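You operate a simulated robot arm through the tools that you are given. There is no shell and no other tool. Be economical: measure what you need, move in short steps, check, and stop when the job is done.

You are at the controls of a simulated robot arm. One attempt, no reset.

JOB
Fill the orange barge with grain to the yellow line; shut its hatch.
Fine: push it under the silo, swing the orange chute over the open hold, hold the green FEED lever down; spill none; swing the chute back; the grey barge stays.

Only the result counts: the job must be done as asked and must still hold three seconds after the hand-in. Knocking over, shifting, dropping, spilling or breaking anything else fails it.

ROBOT AND FRAMES
A 6-joint arm with a two-finger parallel gripper, fixed in place. Base frame: the origin is at the foot of the arm, x ahead of it, y to its left, z up; the work surface is at about z = 760. Units: mm, degrees, N and s.
With the tool pointing down near the work surface it reaches from about 100 to 840 mm from the base axis. Its first joint turns from -115.0 to 115.0 degrees. Payload 4.2 kg.
The tool frame sits at the grasp point between the pads (the TCP): z along the fingers, y along the line on which they close. The tips reach 23 mm beyond it. The gripper opens to 94 mm. The fingers are 38 mm wide and 10 mm thick; the gripper's body (54 by 96 mm) begins 39 mm behind the TCP.
Orientation is told as [roll, pitch, yaw] about the base's x, y, z axes, in that order, counted from this pose: with the fingers straight down and closing along the base's y, the tool's x points along the base's -x, its y along +y and its z along -z.

CONTROLS
- The arm moves only by the tool send_rows. Its argument "rows" is a list of rows, each a list of 2 entries, a list of its own where there are three numbers: the shift along the tool's x, y, z in cm, then the turn, a rotation vector about the tool's x, y, z in degrees. In form: [[[tx, ty, tz], [ax, ay, az]], ...]. A call has 1 to 12 rows; each row shifts and turns the commanded pose from where the row before left it, along the tool's axes as they then stand. "jaw" is the opening, from 0 (shut) to 1 (fully open), set as the call begins (left out, the last holds). A row lasts 0.2 s, in which the tool goes at most 50 mm and 8.6 degrees; a call with a longer step from one row to the next is refused whole, and so is a gripper value outside its range. A pose out of reach is approached as far as the arm can. The call stops where the force on the tool passes 90 N (or 10 N more than at its start, if that is more) or the arm is blocked; 0.2 s more then pass. Each finger travels about 108 mm/s and halts on what it meets, pressing with about 21 N; the grip force reading is that of the motor and also rises with nothing between the fingers. The clock runs only during rows and for 0.2 s after the last one: add rows that do not move to give the fingers time. The reply holds the time, the measured pose of the TCP, the force on the tool along the base axes, the opening and the grip force, in the units named above and with some noise.
- Cameras (640 x 400 px; columns grow to the right, rows downward): "scene" is fixed at [396.1, -490.3, 1489.4]; the picture's right is [0.78, -0.62, 0.00], its down [-0.44, -0.56, -0.70] and it looks along [0.44, 0.55, -0.71] (base axes); focal length 254 px, centre (320, 200). "wrist" rides on the gripper at [86, 16, -75] in the tool frame; the picture's right is [-0.18, 0.98, 0.00], its down [-0.58, -0.11, -0.81] and it looks along [-0.79, -0.15, 0.59] (tool axes); focal length 243 px, centre (320, 200). There is no depth. A picture from a camera that has moved, and an enlarged one, comes with that camera's place and axes in the base frame and with its lens. The place of the scene camera against the robot may be out by one fixed shift of up to 18 mm in any direction.
- camera(camera): a new picture of that camera. It takes no simulated time.
- lift_body(by): slides the trunk up (or, below 0, down) by that many mm; the arm rides with it, the base frame stays. It gives what a move gives, with no picture.
- zoom(camera, box): a new picture of the part [left, top, right, bottom] of that camera's present view, enlarged. It takes no simulated time.
- sign_off(): hands the job in; it is judged then, once.

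Work in short steps. Places have to be worked out from the pictures, the camera data and where the tool is seen: move nearer, look again, correct. Check each grasp and each placing, and mend what went wrong. You have 120 turns and 76 pictures in all, those below and enlarged ones among them. Open the gripper and draw the arm clear of the work before you hand the job in, unless the task says otherwise; then end with one line.

The tools are called after ">>>" as name(argument=value, ...) on one line, values as JSON. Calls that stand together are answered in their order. send_rows: Moves the arm, as the interface text tells. Its arguments: {"type":"object","properties":{"rows":{"type":"array"},"jaw":{"type":"number"}},"required":["rows"]} The other tools are called the same way: lift_body (by) slides the trunk up or down; camera (camera) takes a picture; zoom (camera, box) takes an enlarged picture of a part of a camera's view; sign_off () hands the job in.

At the start:

```text
clock: 0.0
eef_pos: [489.3, -33.9, 1195.8]
tool_rot: [0.0, 0.1, 0.0]
force: [-0.4, 0.1, -0.2]
finger_gap: 94.0
gripper_force: 0.1
trunk travel left (down, up): [-825.0, 165.0]
```

scene: 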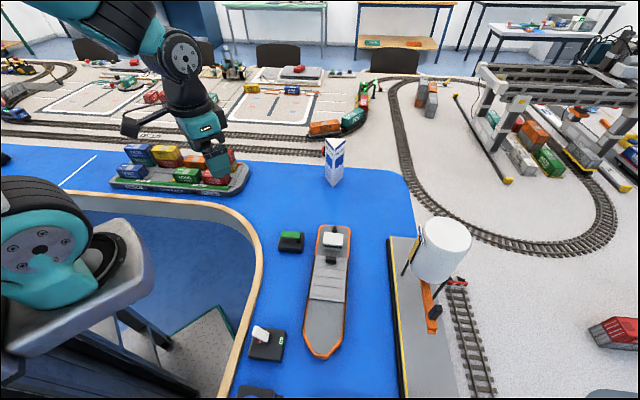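
wrist: 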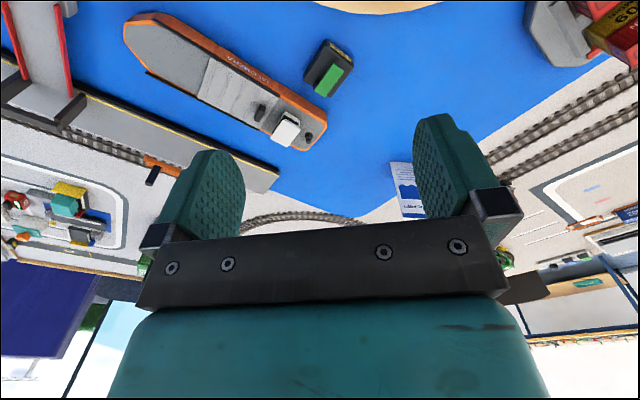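

The scene shows the orange barge, silo with orange chute, a green-topped box (FEED?) and a white lever box. I zoom in for detail.

>>> zoom(camera="scene", box=[230, 200, 390, 400])

>>> zoom(camera="scene", box=[370, 200, 500, 360])

>>> zoom(camera="wrist", box=[100, 0, 400, 200])

```text
2.00 times, centred on (310, 300) of scene
camera zoom: at [396.1, -490.3, 1489.4], right [0.78, -0.62, 0.0], down [-0.44, -0.56, -0.7], along [0.44, 0.55, -0.71], focal length 509 px, centre (340, 0)
```

zoom: 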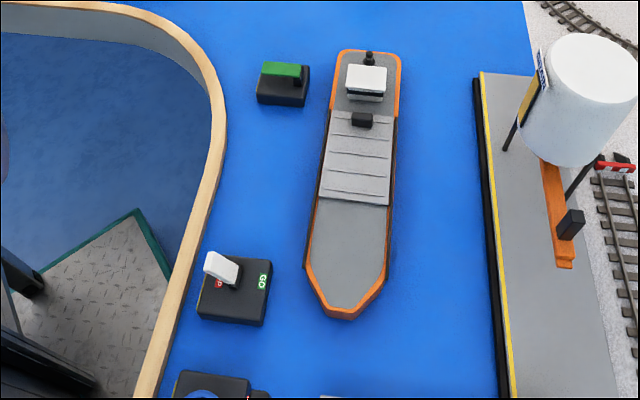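

```text
2.50 times, centred on (435, 280) of scene
camera zoom: at [396.1, -490.3, 1489.4], right [0.78, -0.62, 0.0], down [-0.44, -0.56, -0.7], along [0.44, 0.55, -0.71], focal length 636 px, centre (32, 0)
```

zoom: 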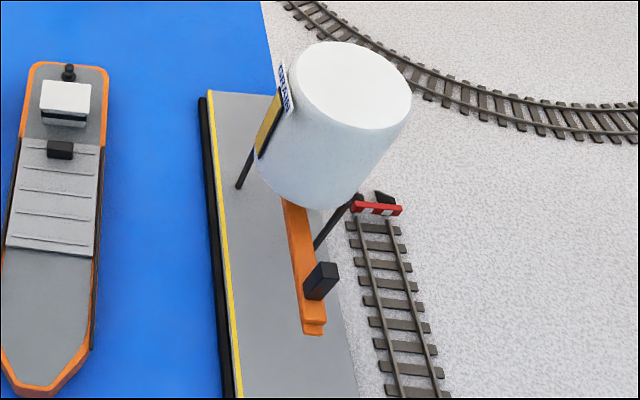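

```text
2.00 times, centred on (250, 100) of wrist
camera zoom: at [402.6, -17.7, 1270.5], right [0.18, 0.98, 0.0], down [0.58, -0.11, 0.81], along [0.79, -0.15, -0.59], focal length 485 px, centre (460, 400)
```

zoom: 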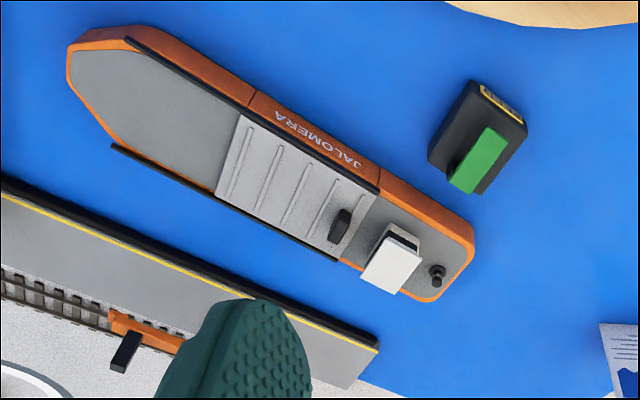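

I need a closer look at the barge and chute; I zoom the bottom devices and turn the tool to look toward the silo.

>>> zoom(camera="scene", box=[230, 310, 374, 400])

>>> send_rows(rows=[[[0, 0, 0], [0, 0, 8]], [[0, 0, 0], [0, 0, 8]], [[0, 0, 0], [0, 0, 8]], [[0, 0, 0], [0, 0, 8]], [[0, 0, 0], [0, 0, 5]], [[0, 0, 0], [0, 0, 0]]])

>>> camera(camera="wrist")

```text
4.44 times, centred on (302, 355) of scene
camera zoom: at [396.1, -490.3, 1489.4], right [0.78, -0.62, 0.0], down [-0.44, -0.56, -0.7], along [0.44, 0.55, -0.71], focal length 1131 px, centre (400, -489)
```

zoom: 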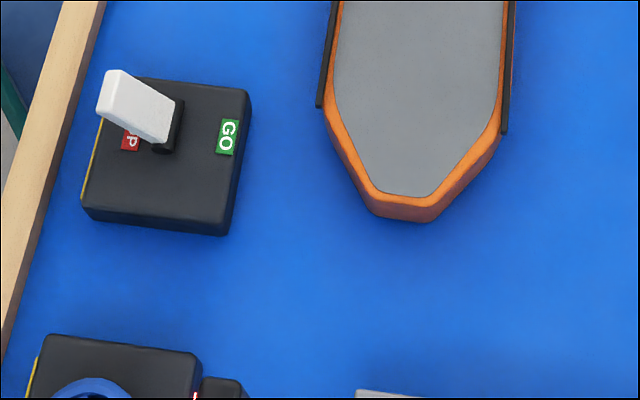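

```text
clock: 1.4
eef_pos: [489.3, -33.8, 1194.7]
tool_rot: [0.0, 0.0, -37.1]
force: [-0.3, -0.4, 0.0]
finger_gap: 93.8
gripper_force: 0.0
trunk travel left (down, up): [-825.0, 165.0]
```

```text
69 pictures are left
camera wrist: at [429.8, 31.1, 1270.3], right [0.74, 0.67, 0.0], down [0.4, -0.44, 0.81], along [0.54, -0.6, -0.59], focal length 243 px, centre (320, 200)
```

wrist: 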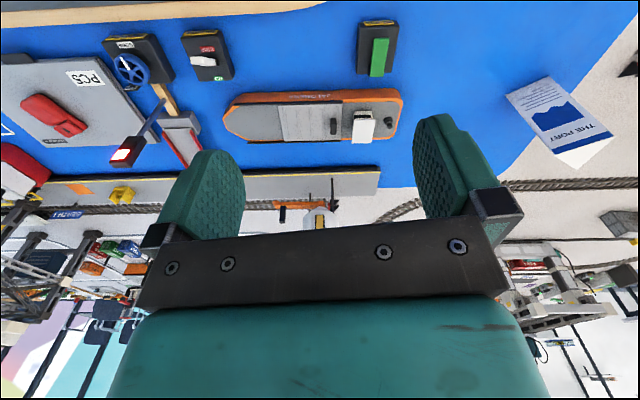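

>>> zoom(camera="wrist", box=[200, 70, 420, 240])

>>> zoom(camera="wrist", box=[0, 0, 260, 200])

```text
2.35 times, centred on (310, 155) of wrist
camera zoom: at [429.8, 31.1, 1270.3], right [0.74, 0.67, 0.0], down [0.4, -0.44, 0.81], along [0.54, -0.6, -0.59], focal length 571 px, centre (344, 306)
```

zoom: 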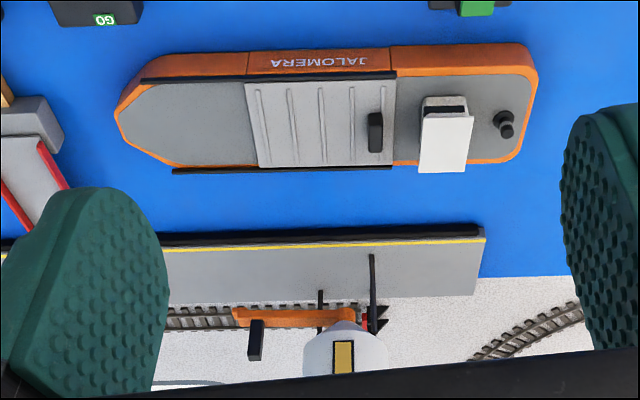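

```text
2.00 times, centred on (130, 100) of wrist
camera zoom: at [429.8, 31.1, 1270.3], right [0.74, 0.67, 0.0], down [0.4, -0.44, 0.81], along [0.54, -0.6, -0.59], focal length 485 px, centre (700, 400)
```

zoom: 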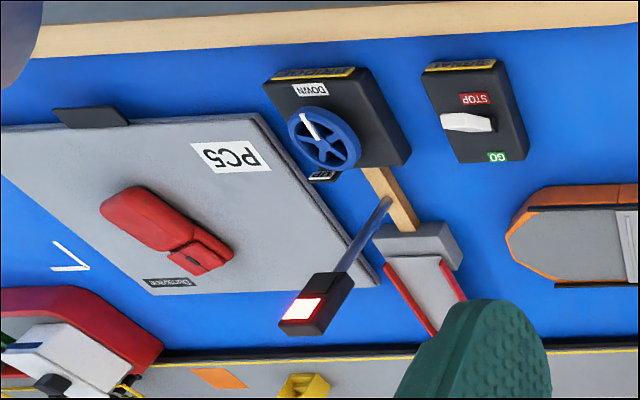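

The hatch looks closed (ribbed cover, black knob), with rails leading toward the bow; the barge axis runs at 45°, parallel to the quay, and needs roughly 120 mm of sideways push. I yaw to -45° and come down on the near side for a look.

>>> send_rows(rows=[[[0, 0, 0], [0, 0, 7.9]], [[-2.17, -0.62, 4.08], [0, 0, 0]], [[-2.17, -0.62, 4.08], [0, 0, 0]], [[-2.17, -0.62, 4.08], [0, 0, 0]], [[-2.17, -0.62, 4.08], [0, 0, 0]], [[-2.17, -0.62, 4.08], [0, 0, 0]], [[-2.17, -0.62, 4.08], [0, 0, 0]], [[0, 0, 0], [0, 0, 0]]])

>>> camera(camera="wrist")

>>> camera(camera="scene")

```text
clock: 3.2
eef_pos: [556.1, -151.9, 950.1]
tool_rot: [0.0, 0.0, -45.0]
force: [-0.2, -0.3, 0.4]
finger_gap: 93.9
gripper_force: 0.1
trunk travel left (down, up): [-825.0, 165.0]
```

```text
66 pictures are left
camera wrist: at [505.2, -79.7, 1025.6], right [0.82, 0.57, 0.0], down [0.33, -0.49, 0.81], along [0.46, -0.66, -0.59], focal length 243 px, centre (320, 200)
```

wrist: 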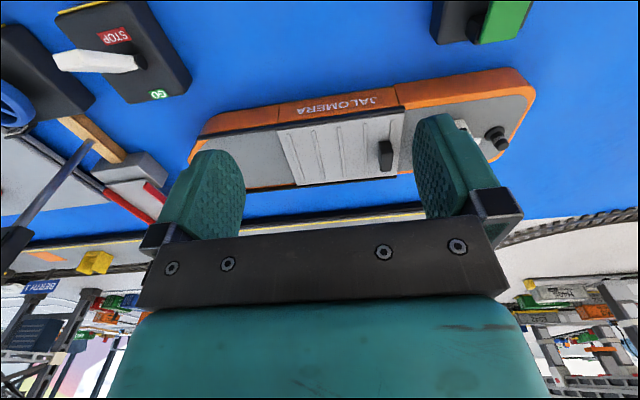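

```text
65 pictures are left
```

scene: 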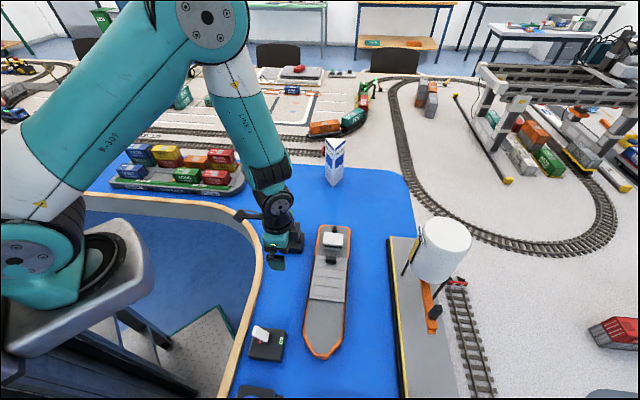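

Hull spans n≈567..661 (n along (0.707,-0.707)), height about 50 mm. I descend beside the near side and push toward the quay part-way.

>>> send_rows(rows=[[[0, 0, 4], [0, 0, 0]], [[0, 0, 4], [0, 0, 0]], [[0, 0, 4], [0, 0, 0]], [[0, 0, 3.5], [0, 0, 0]], [[-1.5, 0, 0], [0, 0, 0]], [[-1.5, 0, 0], [0, 0, 0]], [[0, 0, 0], [0, 0, 0]]])

>>> camera(camera="wrist")

```text
clock: 4.8
eef_pos: [576.4, -173.2, 795.3]
tool_rot: [-0.1, 0.0, -45.0]
force: [0.9, 0.8, -0.4]
finger_gap: 93.8
gripper_force: 0.0
trunk travel left (down, up): [-825.0, 165.0]
```

```text
64 pictures are left
camera wrist: at [526.1, -100.7, 870.9], right [0.82, 0.57, 0.0], down [0.33, -0.49, 0.81], along [0.46, -0.66, -0.59], focal length 243 px, centre (320, 200)
```

wrist: 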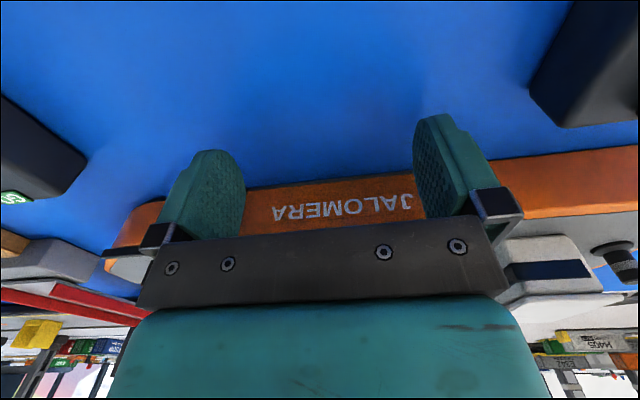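

Fingers face the hull side squarely. Push about 105 mm slowly, easing at the end.

>>> send_rows(rows=[[[-1, 0, 0], [0, 0, 0]], [[-1, 0, 0], [0, 0, 0]], [[-1, 0, 0], [0, 0, 0]], [[-1, 0, 0], [0, 0, 0]], [[-1, 0, 0], [0, 0, 0]], [[-1, 0, 0], [0, 0, 0]], [[-1, 0, 0], [0, 0, 0]], [[-1, 0, 0], [0, 0, 0]], [[-1, 0, 0], [0, 0, 0]], [[-0.7, 0, 0], [0, 0, 0]], [[-0.5, 0, 0], [0, 0, 0]], [[-0.3, 0, 0], [0, 0, 0]]])

>>> zoom(camera="scene", box=[250, 200, 490, 390])

```text
clock: 7.4
eef_pos: [650.4, -247.4, 795.3]
tool_rot: [-0.1, 0.2, -44.9]
force: [-2.8, 2.6, 0.8]
finger_gap: 94.0
gripper_force: 0.0
trunk travel left (down, up): [-825.0, 165.0]
```

```text
2.11 times, centred on (370, 295) of scene
camera zoom: at [396.1, -490.3, 1489.4], right [0.78, -0.62, 0.0], down [-0.44, -0.56, -0.7], along [0.44, 0.55, -0.71], focal length 536 px, centre (215, 0)
```

zoom: 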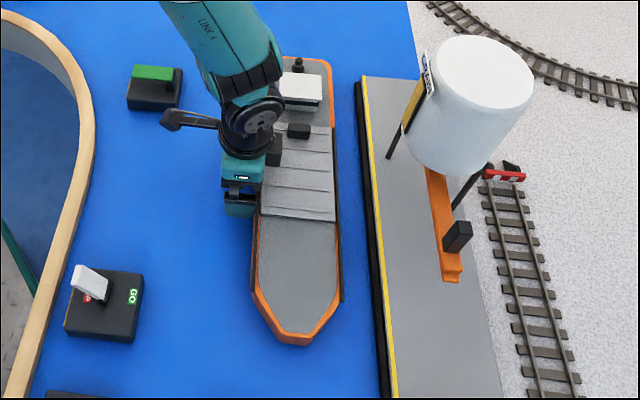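

Barge moved straight with little force; about 40 mm gap to the fender remains. I push 28 mm more.

>>> send_rows(rows=[[[-0.7, 0, 0], [0, 0, 0]], [[-0.7, 0, 0], [0, 0, 0]], [[-0.6, 0, 0], [0, 0, 0]], [[-0.4, 0, 0], [0, 0, 0]], [[-0.3, 0, 0], [0, 0, 0]], [[-0.1, 0, 0], [0, 0, 0]]])

>>> zoom(camera="scene", box=[280, 220, 440, 370])

```text
clock: 8.8
eef_pos: [671.5, -267.0, 795.1]
tool_rot: [0.0, 0.0, -44.9]
force: [-1.6, 3.1, 2.1]
finger_gap: 93.9
gripper_force: 0.1
trunk travel left (down, up): [-825.0, 165.0]
```

```text
2.67 times, centred on (360, 295) of scene
camera zoom: at [396.1, -490.3, 1489.4], right [0.78, -0.62, 0.0], down [-0.44, -0.56, -0.7], along [0.44, 0.55, -0.71], focal length 678 px, centre (213, -53)
```

zoom: 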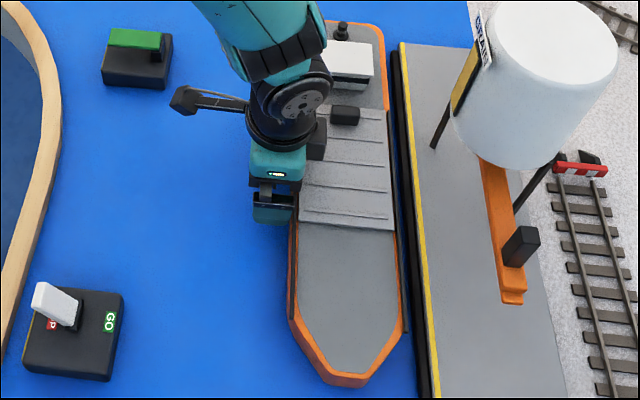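

>>> send_rows(rows=[[[-0.3, 0, 0], [0, 0, 0]], [[-0.3, 0, 0], [0, 0, 0]], [[-0.2, 0, 0], [0, 0, 0]]])

>>> zoom(camera="scene", box=[340, 240, 420, 310])

```text
clock: 9.6
eef_pos: [676.5, -273.5, 795.8]
tool_rot: [0.0, 0.0, -44.9]
force: [-2.0, 3.2, 1.1]
finger_gap: 94.0
gripper_force: 0.1
trunk travel left (down, up): [-825.0, 165.0]
```

```text
5.71 times, centred on (380, 275) of scene
camera zoom: at [396.1, -490.3, 1489.4], right [0.78, -0.62, 0.0], down [-0.44, -0.56, -0.7], along [0.44, 0.55, -0.71], focal length 1454 px, centre (-23, -229)
```

zoom: 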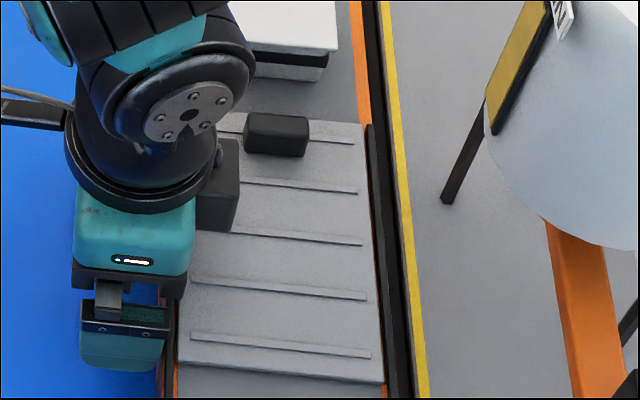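

>>> send_rows(rows=[[[-0.2, 0, 0], [0, 0, 0]], [[-0.2, 0, 0], [0, 0, 0]]])

```text
clock: 10.2
eef_pos: [678.7, -276.0, 795.4]
tool_rot: [0.0, 0.1, -44.9]
force: [-3.0, 4.1, 1.0]
finger_gap: 94.0
gripper_force: 0.0
trunk travel left (down, up): [-825.0, 165.0]
```

>>> send_rows(rows=[[[-0.2, 0, 0], [0, 0, 0]], [[-0.2, 0, 0], [0, 0, 0]]])

>>> zoom(camera="scene", box=[320, 220, 440, 370])

```text
clock: 10.8
eef_pos: [679.1, -275.7, 795.8]
tool_rot: [0.0, 0.3, -45.0]
force: [-23.3, 23.2, 12.5]
finger_gap: 93.8
gripper_force: 0.0
trunk travel left (down, up): [-825.0, 165.0]
```

```text
2.67 times, centred on (380, 295) of scene
camera zoom: at [396.1, -490.3, 1489.4], right [0.78, -0.62, 0.0], down [-0.44, -0.56, -0.7], along [0.44, 0.55, -0.71], focal length 678 px, centre (160, -53)
```

zoom: 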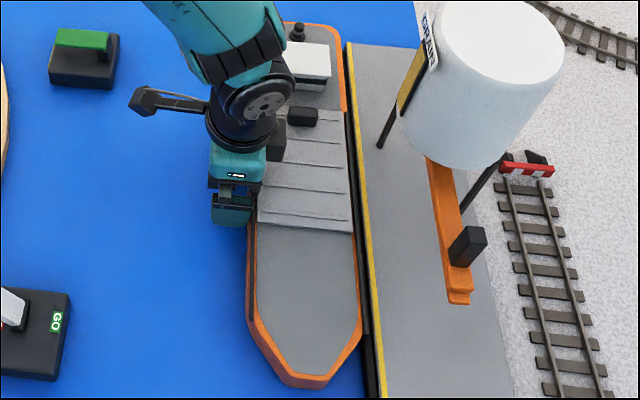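

Contact with the fender reached at n≈675. I back off and rise to inspect the hatch and knob.

>>> send_rows(rows=[[[1, 0, 0], [0, 0, 0]], [[2, 0, 0], [0, 0, 0]], [[1, 0, -4], [0, 0, 0]], [[1, 0, -4.5], [0, 0, 0]], [[1, 0, -4.5], [0, 0, 0]], [[0, 0, -3], [0, 0, 0]], [[0, 0, 0], [0, 0, 0]]])

>>> camera(camera="wrist")

>>> zoom(camera="wrist", box=[180, 60, 480, 240])

```text
clock: 12.4
eef_pos: [639.3, -236.5, 957.5]
tool_rot: [0.0, 0.0, -44.9]
force: [0.2, 0.2, 0.3]
finger_gap: 94.2
gripper_force: 0.1
trunk travel left (down, up): [-825.0, 165.0]
```

```text
59 pictures are left
camera wrist: at [589.8, -164.0, 1032.1], right [0.82, 0.57, 0.0], down [0.34, -0.49, 0.81], along [0.46, -0.66, -0.59], focal length 243 px, centre (320, 200)
```

wrist: 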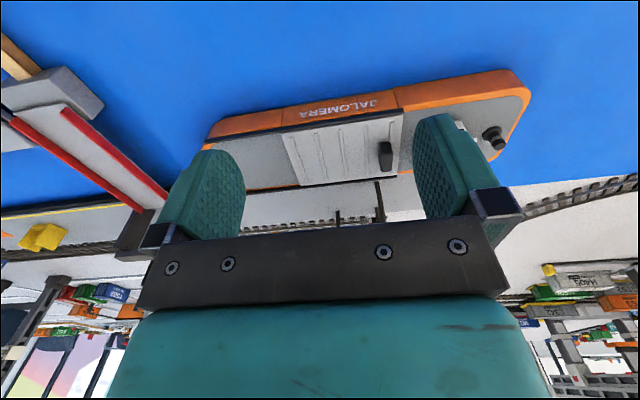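

```text
2.13 times, centred on (330, 150) of wrist
camera zoom: at [589.8, -164.0, 1032.1], right [0.82, 0.57, 0.0], down [0.34, -0.49, 0.81], along [0.46, -0.66, -0.59], focal length 518 px, centre (299, 307)
```

zoom: 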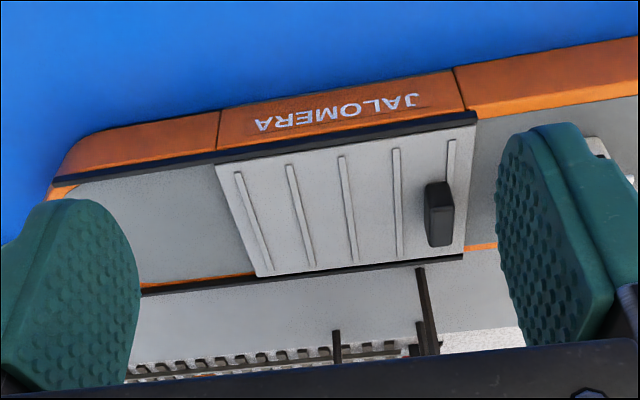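

Knob measured at n≈741, t≈342 (x≈766, y≈-282). I move above it with a partly open jaw.

>>> send_rows(jaw=0.42, rows=[[[-2.4, 1.14, 0], [0, 0, 0]], [[-2.4, 1.14, 0], [0, 0, 0]], [[-2.4, 1.14, 0], [0, 0, 0]], [[-2.4, 1.14, 0], [0, 0, 0]], [[-2.5, 1.14, 0], [0, 0, 0]], [[0, 0, 3], [0, 0, 0]], [[0, 0, 3], [0, 0, 0]], [[0, 0, 0], [0, 0, 0]]])

>>> camera(camera="wrist")

>>> zoom(camera="scene", box=[310, 210, 430, 310])

```text
clock: 14.2
eef_pos: [765.3, -282.1, 895.7]
tool_rot: [0.0, 0.0, -44.9]
force: [0.6, -0.5, 0.1]
finger_gap: 39.5
gripper_force: 0.0
trunk travel left (down, up): [-825.0, 165.0]
```

```text
57 pictures are left
camera wrist: at [715.5, -209.0, 970.2], right [0.82, 0.57, 0.0], down [0.33, -0.49, 0.81], along [0.46, -0.66, -0.59], focal length 243 px, centre (320, 200)
```

wrist: 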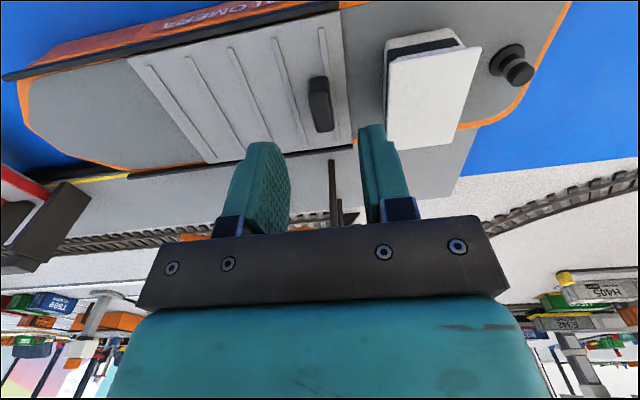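

```text
4.00 times, centred on (370, 260) of scene
camera zoom: at [396.1, -490.3, 1489.4], right [0.78, -0.62, 0.0], down [-0.44, -0.56, -0.7], along [0.44, 0.55, -0.71], focal length 1018 px, centre (120, -40)
```

zoom: 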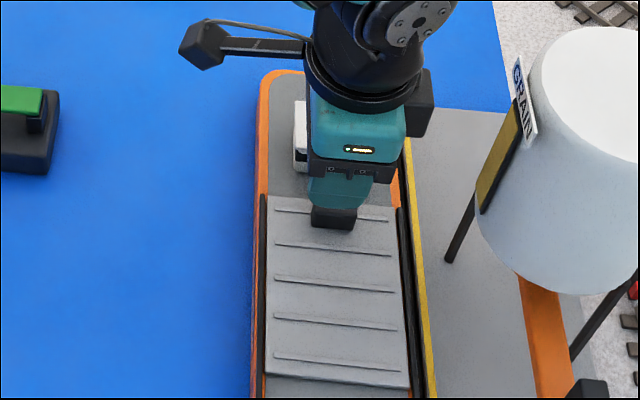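

Knob lies within 3 mm of the tool axis. I descend to z≈846 and close on it.

>>> send_rows(rows=[[[-0.1, 0.1, 2], [0, 0, 0]], [[-0.1, 0, 1.5], [0, 0, 0]], [[0, 0, 1], [0, 0, 0]], [[0, 0, 0.4], [0, 0, 0]], [[0, 0, 0], [0, 0, 0]]])

>>> send_rows(jaw=0, rows=[[[0, 0, 0], [0, 0, 0]], [[0, 0, 0], [0, 0, 0]], [[0, 0, 0], [0, 0, 0]]])

>>> zoom(camera="scene", box=[310, 210, 430, 310])

```text
clock: 15.4
eef_pos: [767.3, -282.8, 846.6]
tool_rot: [0.0, 0.0, -44.8]
force: [-0.6, 0.0, -0.1]
finger_gap: 39.5
gripper_force: 0.1
trunk travel left (down, up): [-825.0, 165.0]
```

```text
clock: 16.2
eef_pos: [766.2, -281.9, 847.6]
tool_rot: [0.0, 0.1, -44.9]
force: [-2.6, -1.6, 0.7]
finger_gap: 13.4
gripper_force: 21.5
trunk travel left (down, up): [-825.0, 165.0]
```

```text
4.00 times, centred on (370, 260) of scene
camera zoom: at [396.1, -490.3, 1489.4], right [0.78, -0.62, 0.0], down [-0.44, -0.56, -0.7], along [0.44, 0.55, -0.71], focal length 1018 px, centre (120, -40)
```

zoom: 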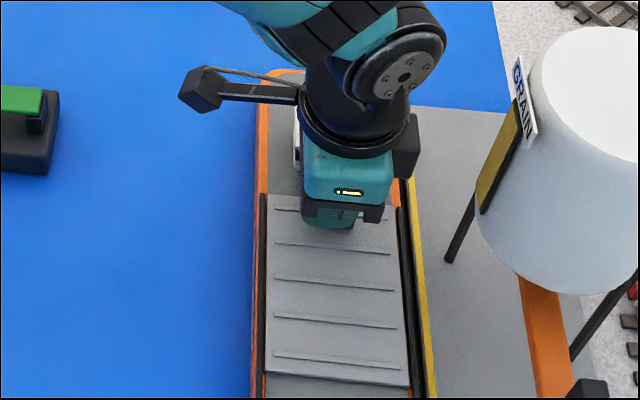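

Knob gripped (gap 13.4 mm). I slide it toward the bow (-t) 40 mm gently and check whether the barge follows.

>>> send_rows(rows=[[[0, -0.5, 0], [0, 0, 0]], [[0, -0.7, 0], [0, 0, 0]], [[0, -0.8, 0], [0, 0, 0]], [[0, -0.8, 0], [0, 0, 0]], [[0, -0.7, 0], [0, 0, 0]], [[0, -0.5, 0], [0, 0, 0]]])

>>> zoom(camera="scene", box=[280, 210, 440, 370])

```text
clock: 17.6
eef_pos: [739.4, -311.2, 847.3]
tool_rot: [0.0, -0.1, -44.9]
force: [-1.8, 1.8, 1.5]
finger_gap: 13.3
gripper_force: 21.2
trunk travel left (down, up): [-825.0, 165.0]
```

```text
2.50 times, centred on (360, 290) of scene
camera zoom: at [396.1, -490.3, 1489.4], right [0.78, -0.62, 0.0], down [-0.44, -0.56, -0.7], along [0.44, 0.55, -0.71], focal length 636 px, centre (220, -25)
```

zoom: 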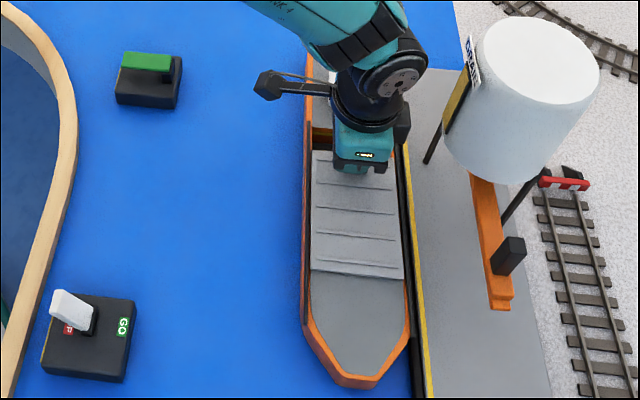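

The hatch slides and the barge stays. I keep sliding.

>>> send_rows(rows=[[[0, -0.7, 0], [0, 0, 0]], [[0, -0.8, 0], [0, 0, 0]], [[0, -0.8, 0], [0, 0, 0]], [[0, -0.8, 0], [0, 0, 0]], [[0, -0.7, 0], [0, 0, 0]], [[0, -0.5, 0], [0, 0, 0]]])

>>> send_rows(rows=[[[0, -0.5, 0], [0, 0, 0]], [[0, -0.5, 0], [0, 0, 0]], [[0, -0.5, 0], [0, 0, 0]], [[0, -0.4, 0], [0, 0, 0]]])

>>> zoom(camera="scene", box=[280, 210, 440, 370])

```text
clock: 19.0
eef_pos: [708.3, -341.6, 848.0]
tool_rot: [0.0, 0.0, -44.9]
force: [1.1, -0.1, 0.0]
finger_gap: 13.5
gripper_force: 21.4
trunk travel left (down, up): [-825.0, 165.0]
```

```text
clock: 20.0
eef_pos: [695.6, -354.5, 847.0]
tool_rot: [0.0, 0.1, -44.9]
force: [-1.8, 1.7, -0.3]
finger_gap: 13.4
gripper_force: 21.4
trunk travel left (down, up): [-825.0, 165.0]
```

```text
2.50 times, centred on (360, 290) of scene
camera zoom: at [396.1, -490.3, 1489.4], right [0.78, -0.62, 0.0], down [-0.44, -0.56, -0.7], along [0.44, 0.55, -0.71], focal length 636 px, centre (220, -25)
```

zoom: 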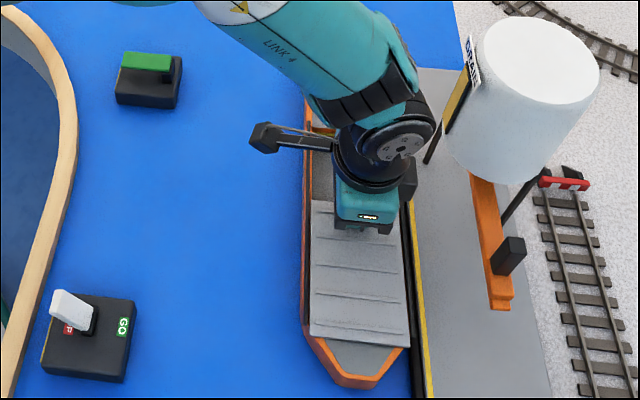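

Travel so far ~100 mm; I nudge further in small steps for an end stop.

>>> send_rows(rows=[[[0, -0.3, 0], [0, 0, 0]], [[0, -0.3, 0], [0, 0, 0]], [[0, -0.3, 0], [0, 0, 0]]])

>>> zoom(camera="scene", box=[280, 210, 440, 370])

```text
clock: 20.8
eef_pos: [687.8, -361.8, 846.7]
tool_rot: [0.0, 0.0, -44.9]
force: [-2.3, 2.2, -0.1]
finger_gap: 13.3
gripper_force: 21.5
trunk travel left (down, up): [-825.0, 165.0]
```

```text
2.50 times, centred on (360, 290) of scene
camera zoom: at [396.1, -490.3, 1489.4], right [0.78, -0.62, 0.0], down [-0.44, -0.56, -0.7], along [0.44, 0.55, -0.71], focal length 636 px, centre (220, -25)
```

zoom: 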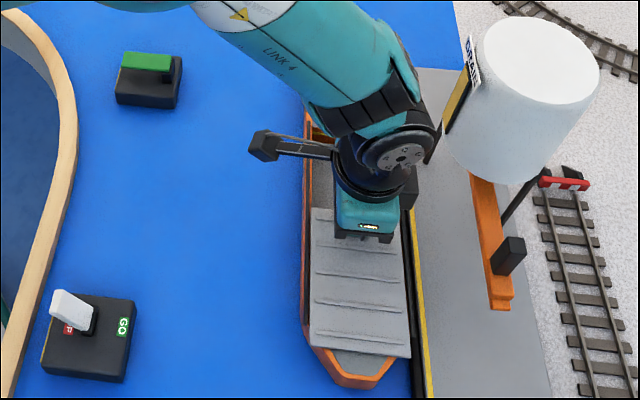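

Hold is open well past the chute's t≈300. I release and rise for a view of hold and chute.

>>> send_rows(jaw=0.42, rows=[[[0, 0, 0], [0, 0, 0]], [[0, 0, 0], [0, 0, 0]], [[0, 0, -3], [0, 0, 0]], [[2, 0, -4], [0, 0, 0]], [[3, 0, -4], [0, 0, 0]], [[3, 2, -3], [0, 0, 0]], [[3, 2, 0], [0, 0, 0]], [[0, 0, 0], [0, 0, 0]]])

>>> camera(camera="wrist")

>>> zoom(camera="scene", box=[300, 210, 460, 360])

```text
clock: 22.6
eef_pos: [639.2, -254.1, 987.5]
tool_rot: [0.1, 0.0, -44.9]
force: [0.0, -0.4, -0.3]
finger_gap: 39.5
gripper_force: 0.0
trunk travel left (down, up): [-825.0, 165.0]
```

```text
51 pictures are left
camera wrist: at [589.4, -181.9, 1061.7], right [0.82, 0.57, 0.0], down [0.33, -0.49, 0.81], along [0.46, -0.66, -0.59], focal length 243 px, centre (320, 200)
```

wrist: 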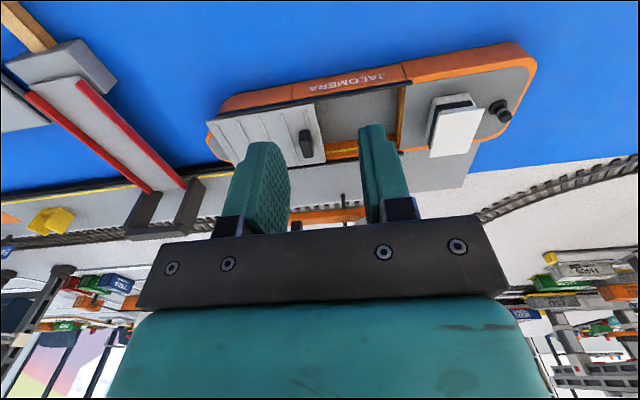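

```text
2.67 times, centred on (380, 285) of scene
camera zoom: at [396.1, -490.3, 1489.4], right [0.78, -0.62, 0.0], down [-0.44, -0.56, -0.7], along [0.44, 0.55, -0.71], focal length 678 px, centre (160, -27)
```

zoom: 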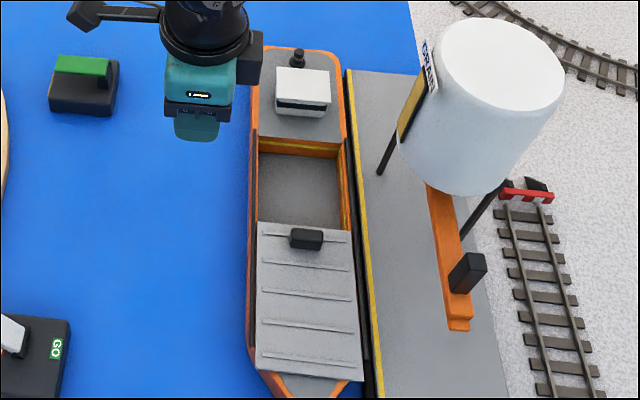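

Hold open, centred around t≈302, n≈742, with a yellow line inside. Now I move to view the chute and its handle unobstructed.

>>> send_rows(rows=[[[-1.1, -3.7, -0.5], [0, 0, 0]], [[-1.1, -3.7, -0.5], [0, 0, 0]], [[-1.1, -3.7, -0.5], [0, 0, 0]], [[-1.1, -3.7, -0.5], [0, 0, 0]], [[-1.1, -3.7, -0.5], [0, 0, 0]], [[-1.1, -3.7, -0.5], [0, 0, 0]], [[0, 0, 0], [0, 0, 0]]])

>>> camera(camera="wrist")

```text
clock: 24.2
eef_pos: [529.0, -459.2, 1017.0]
tool_rot: [0.1, 0.1, -44.9]
force: [0.0, -0.2, -0.6]
finger_gap: 39.4
gripper_force: 0.1
trunk travel left (down, up): [-825.0, 165.0]
```

```text
49 pictures are left
camera wrist: at [478.9, -386.7, 1091.3], right [0.82, 0.57, 0.0], down [0.34, -0.49, 0.81], along [0.46, -0.66, -0.59], focal length 243 px, centre (320, 200)
```

wrist: 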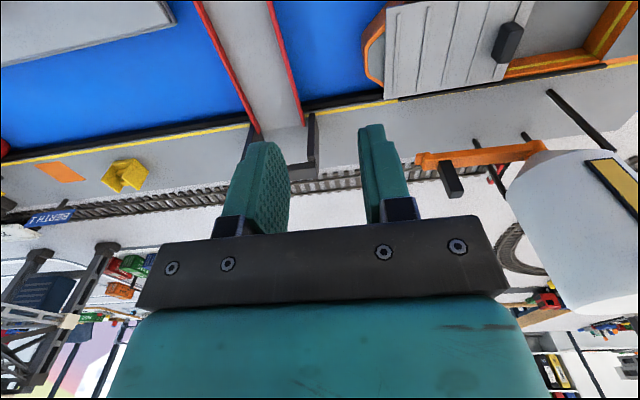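

>>> zoom(camera="wrist", box=[400, 80, 640, 230])

```text
2.67 times, centred on (520, 155) of wrist
camera zoom: at [478.9, -386.7, 1091.3], right [0.82, 0.57, 0.0], down [0.34, -0.49, 0.81], along [0.46, -0.66, -0.59], focal length 647 px, centre (-213, 320)
```

zoom: 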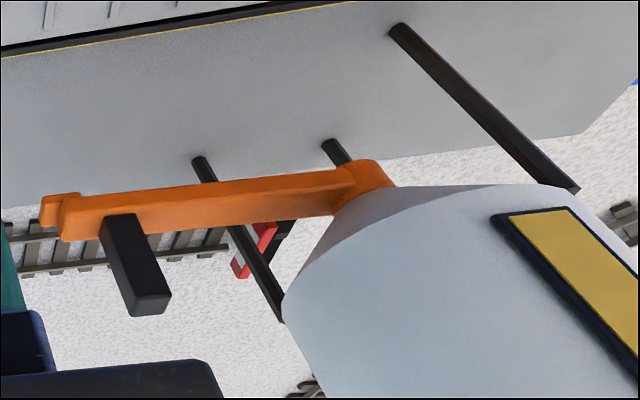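

Wrist and scene triangulation puts the post handle at about (735–745, -480, top ≈915–926). I'll turn to yaw 0 (fingers along y, caging the post), tilt outward 25° for reach, and approach for a closer look.

>>> send_rows(rows=[[[0, 0, 0], [0, 0, -7.5]], [[0, 0, 0], [0, 0, -7.5]], [[0, 0, 0], [0, 0, -7.5]], [[0, 0, 0], [0, 0, -7.5]], [[0, 0, 0], [0, 0, -7.5]], [[0, 0, 0], [0, 0, -7.4]], [[0, 0, 0], [0, -8.3, 0]], [[0, 0, 0], [0, -8.3, 0]], [[0, 0, 0], [0, -8.4, 0]], [[-3, -0.6, 2.1], [0, 0, 0]], [[-3, -0.6, 2.1], [0, 0, 0]], [[0, 0, 0], [0, 0, 0]]])

>>> camera(camera="wrist")

```text
clock: 26.8
eef_pos: [602.1, -470.1, 1003.3]
tool_rot: [0.0, -25.0, 0.0]
force: [0.0, 0.0, 0.9]
finger_gap: 39.6
gripper_force: 0.0
trunk travel left (down, up): [-825.0, 165.0]
```

```text
47 pictures are left
camera wrist: at [491.7, -454.1, 1035.0], right [0.17, 0.98, 0.08], down [0.19, -0.11, 0.98], along [0.97, -0.15, -0.2], focal length 243 px, centre (320, 200)
```

wrist: 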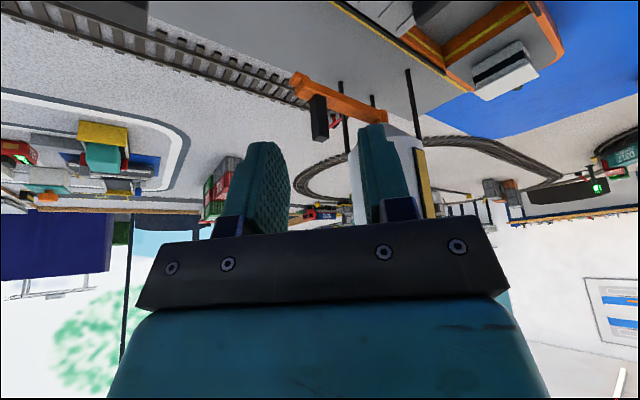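

Refined: post tip at ≈(742, -484, 916). I move above it with jaw half open.

>>> send_rows(jaw=0.5, rows=[[[-2.66, -0.37, 2.57], [0, 0, 0]], [[-2.66, -0.37, 2.57], [0, 0, 0]], [[-2.66, -0.37, 2.57], [0, 0, 0]], [[-2.66, -0.37, 2.57], [0, 0, 0]], [[0, 0, 0], [0, 0, 0]]])

>>> camera(camera="wrist")

>>> zoom(camera="scene", box=[370, 220, 490, 340])

```text
clock: 28.0
eef_pos: [742.5, -484.5, 956.0]
tool_rot: [0.1, -25.0, 0.0]
force: [0.2, -0.7, -0.4]
finger_gap: 47.0
gripper_force: 0.1
trunk travel left (down, up): [-825.0, 165.0]
```

```text
46 pictures are left
camera wrist: at [631.7, -468.3, 986.9], right [0.17, 0.98, 0.08], down [0.19, -0.11, 0.98], along [0.97, -0.15, -0.2], focal length 243 px, centre (320, 200)
```

wrist: 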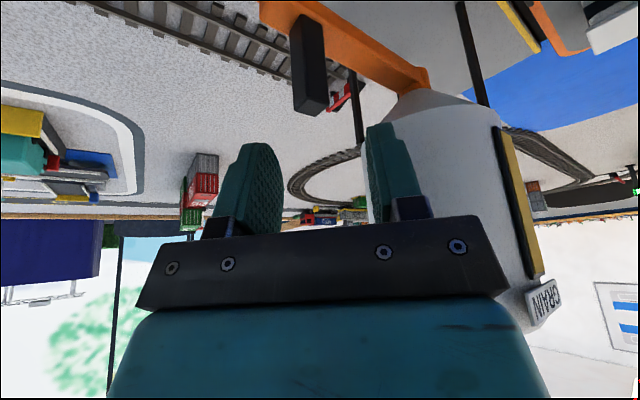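

```text
3.33 times, centred on (430, 280) of scene
camera zoom: at [396.1, -490.3, 1489.4], right [0.78, -0.62, 0.0], down [-0.44, -0.56, -0.7], along [0.44, 0.55, -0.71], focal length 848 px, centre (-47, -67)
```

zoom: 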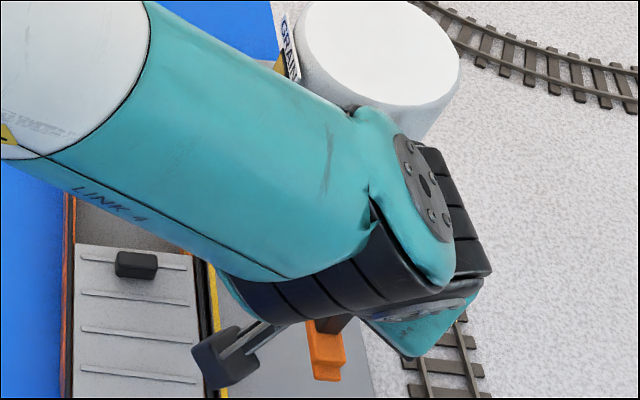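

The post is centred between the fingers (y≈-484). I descend 50 mm to straddle it.

>>> send_rows(rows=[[[0.83, 0, 1.45], [0, 0, 0]], [[0.83, 0, 1.45], [0, 0, 0]], [[0.83, 0, 1.45], [0, 0, 0]], [[0, 0, 0], [0, 0, 0]]])

>>> camera(camera="wrist")

```text
clock: 29.0
eef_pos: [737.4, -484.5, 905.7]
tool_rot: [0.0, -25.0, 0.0]
force: [0.0, 0.1, -0.1]
finger_gap: 47.1
gripper_force: 0.1
trunk travel left (down, up): [-825.0, 165.0]
```

```text
44 pictures are left
camera wrist: at [627.9, -468.6, 936.8], right [0.17, 0.98, 0.08], down [0.19, -0.11, 0.98], along [0.97, -0.15, -0.2], focal length 243 px, centre (320, 200)
```

wrist: 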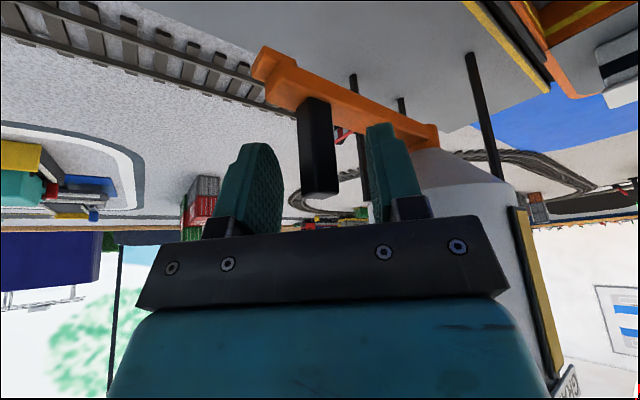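

Post is between the pads. I narrow the jaw to ~30 mm (loose cage) and start the swing along the arc, first 27°.

>>> send_rows(jaw=0.32, rows=[[[0, 0, 0], [0, 0, 0]], [[0, 0, 0], [0, 0, 0]], [[0.52, 0.68, -0.24], [0, 0, 0]], [[0.52, 0.68, -0.24], [0, 0, 0]], [[0.42, 0.76, -0.2], [0, 0, 0]], [[0.42, 0.76, -0.2], [0, 0, 0]], [[0.31, 0.82, -0.15], [0, 0, 0]], [[0.31, 0.82, -0.15], [0, 0, 0]], [[0, 0, 0], [0, 0, 0]]])

>>> camera(camera="wrist")

```text
clock: 31.0
eef_pos: [709.2, -439.7, 906.7]
tool_rot: [-0.1, -24.9, 0.0]
force: [-0.6, 0.8, 1.2]
finger_gap: 30.1
gripper_force: 0.0
trunk travel left (down, up): [-825.0, 165.0]
```

```text
43 pictures are left
camera wrist: at [599.6, -423.4, 937.0], right [0.17, 0.98, 0.08], down [0.19, -0.11, 0.98], along [0.97, -0.15, -0.2], focal length 243 px, centre (320, 200)
```

wrist: 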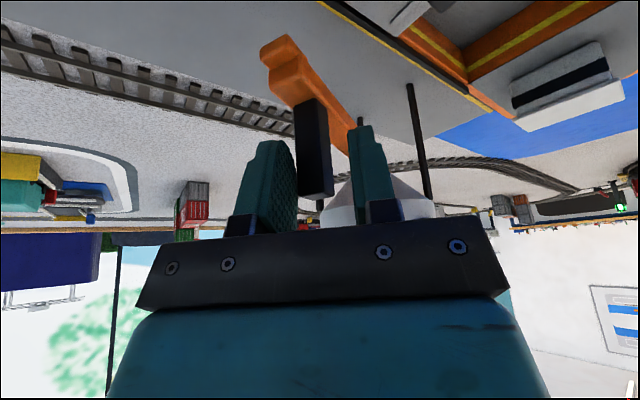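

Chute follows. Continue the arc through the midpoint.

>>> send_rows(rows=[[[0.2, 0.86, -0.09], [0, 0, 0]], [[0.18, 0.86, -0.08], [0, 0, 0]], [[0.06, 0.88, -0.03], [0, 0, 0]], [[0.06, 0.88, -0.03], [0, 0, 0]], [[-0.06, 0.88, 0.03], [0, 0, 0]], [[-0.06, 0.88, 0.03], [0, 0, 0]], [[-0.19, 0.86, 0.09], [0, 0, 0]], [[-0.19, 0.86, 0.09], [0, 0, 0]], [[0, 0, 0], [0, 0, 0]]])

>>> camera(camera="wrist")

>>> zoom(camera="scene", box=[320, 200, 480, 320])

```text
clock: 33.0
eef_pos: [709.0, -370.6, 905.6]
tool_rot: [0.0, -25.0, 0.0]
force: [0.5, -0.5, 0.6]
finger_gap: 30.0
gripper_force: 0.0
trunk travel left (down, up): [-825.0, 165.0]
```

```text
42 pictures are left
camera wrist: at [599.9, -354.0, 936.9], right [0.17, 0.98, 0.08], down [0.19, -0.11, 0.98], along [0.97, -0.15, -0.2], focal length 243 px, centre (320, 200)
```

wrist: 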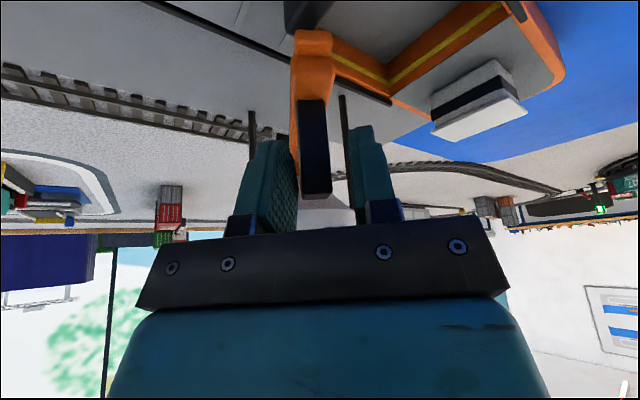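

```text
3.33 times, centred on (400, 260) of scene
camera zoom: at [396.1, -490.3, 1489.4], right [0.78, -0.62, 0.0], down [-0.44, -0.56, -0.7], along [0.44, 0.55, -0.71], focal length 848 px, centre (53, 0)
```

zoom: 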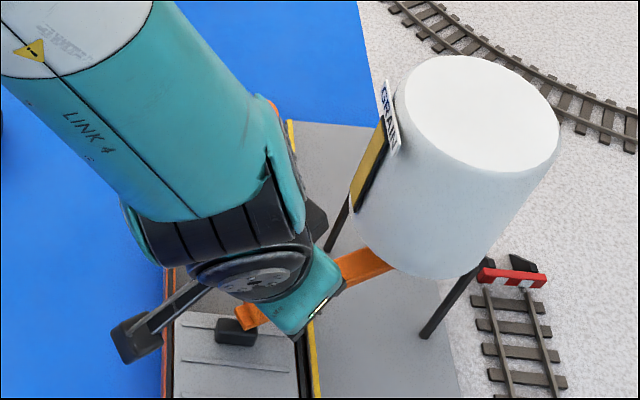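

Next portion of the arc, toward perpendicular to the quay.

>>> send_rows(rows=[[[-0.31, 0.82, 0.15], [0, 0, 0]], [[-0.31, 0.82, 0.15], [0, 0, 0]], [[-0.42, 0.76, 0.2], [0, 0, 0]], [[-0.42, 0.76, 0.2], [0, 0, 0]], [[-0.5, 0.66, 0.24], [0, 0, 0]], [[-0.5, 0.6, 0.24], [0, 0, 0]], [[0, 0, 0], [0, 0, 0]]])

>>> camera(camera="wrist")

>>> zoom(camera="scene", box=[300, 200, 460, 320])

```text
clock: 34.6
eef_pos: [737.0, -326.0, 906.3]
tool_rot: [0.0, -25.0, 0.0]
force: [0.4, 0.4, 0.6]
finger_gap: 30.1
gripper_force: 0.0
trunk travel left (down, up): [-825.0, 165.0]
```

```text
40 pictures are left
camera wrist: at [626.8, -309.3, 937.2], right [0.17, 0.98, 0.08], down [0.19, -0.11, 0.98], along [0.97, -0.15, -0.2], focal length 243 px, centre (320, 200)
```

wrist: 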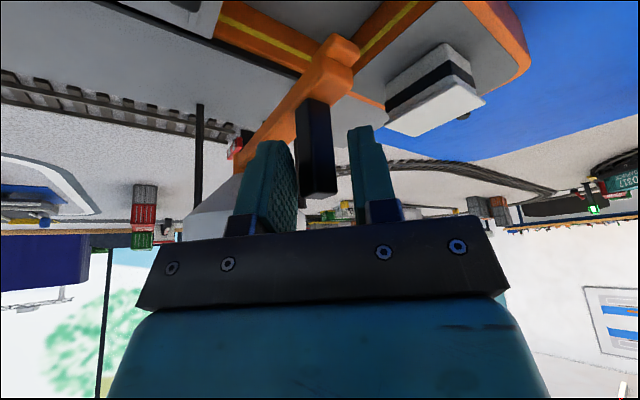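

```text
3.33 times, centred on (380, 260) of scene
camera zoom: at [396.1, -490.3, 1489.4], right [0.78, -0.62, 0.0], down [-0.44, -0.56, -0.7], along [0.44, 0.55, -0.71], focal length 848 px, centre (120, 0)
```

zoom: 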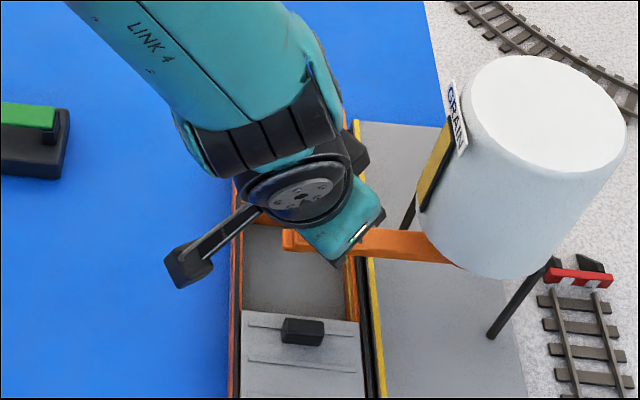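

The outlet is over the hold. I lift the fingers clear and back off to check alignment.

>>> send_rows(rows=[[[-0.85, 0, -1.81], [0, 0, 0]], [[-0.85, 0, -1.81], [0, 0, 0]], [[-0.85, 0, -1.81], [0, 0, 0]], [[-0.85, 0, -1.81], [0, 0, 0]], [[2, 0, -3], [0, 0, 0]], [[3, 1, -3], [0, 0, 0]], [[4, 1, -2], [0, 0, 0]], [[4, 1, -2], [0, 0, 0]], [[0, 0, 0], [0, 0, 0]]])

>>> camera(camera="wrist")

>>> zoom(camera="scene", box=[310, 210, 440, 320])

```text
clock: 36.6
eef_pos: [576.4, -297.4, 1021.7]
tool_rot: [-0.1, -25.0, 0.0]
force: [0.3, 0.2, -0.3]
finger_gap: 30.1
gripper_force: 0.0
trunk travel left (down, up): [-825.0, 165.0]
```

```text
38 pictures are left
camera wrist: at [466.2, -280.8, 1052.5], right [0.17, 0.98, 0.08], down [0.19, -0.11, 0.98], along [0.97, -0.15, -0.2], focal length 243 px, centre (320, 200)
```

wrist: 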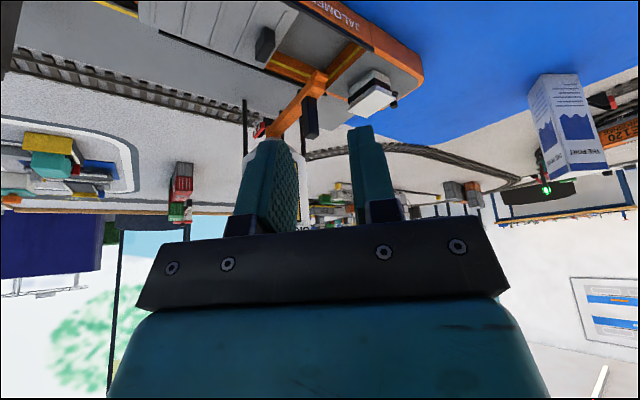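

```text
3.64 times, centred on (375, 265) of scene
camera zoom: at [396.1, -490.3, 1489.4], right [0.78, -0.62, 0.0], down [-0.44, -0.56, -0.7], along [0.44, 0.55, -0.71], focal length 925 px, centre (120, -36)
```

zoom: 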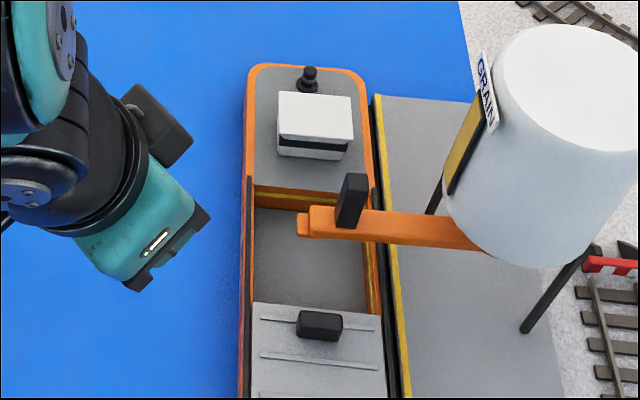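

Outlet at n≈734, t≈298, centred over the open hold. Next the FEED lever: I zoom in on it.

>>> zoom(camera="scene", box=[265, 215, 325, 265])

>>> send_rows(jaw=0, rows=[[[0, 2, 0], [0, 8.4, 0]], [[0, 4, 0], [0, 8.3, 0]], [[0, 4.5, 0], [0, 8.3, 0]], [[0, 4.5, 0], [0, 0, 0]], [[3, 4.5, 0], [0, 0, 0]], [[3, 4.5, 0], [0, 0, 0]], [[3, 0, 0], [0, 0, 0]], [[3, 0, 0], [0, 0, 0]], [[0, 0, 0], [0, 0, 0]]])

>>> camera(camera="wrist")

```text
8.00 times, centred on (295, 240) of scene
camera zoom: at [396.1, -490.3, 1489.4], right [0.78, -0.62, 0.0], down [-0.44, -0.56, -0.7], along [0.44, 0.55, -0.71], focal length 2036 px, centre (520, -120)
```

zoom: 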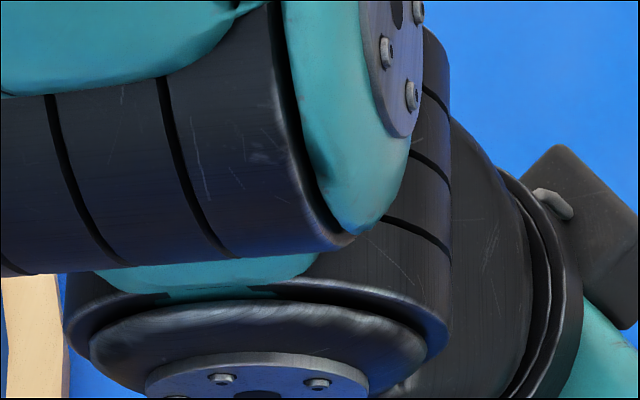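

```text
refused: row 5 steps farther than a row can; nothing moved
```

```text
35 pictures are left
camera wrist: at [466.2, -280.8, 1052.5], right [0.17, 0.98, 0.08], down [0.19, -0.11, 0.98], along [0.97, -0.15, -0.2], focal length 243 px, centre (320, 200)
```

wrist: 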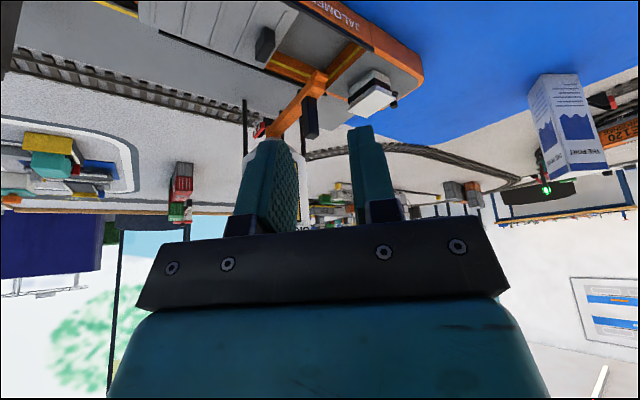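

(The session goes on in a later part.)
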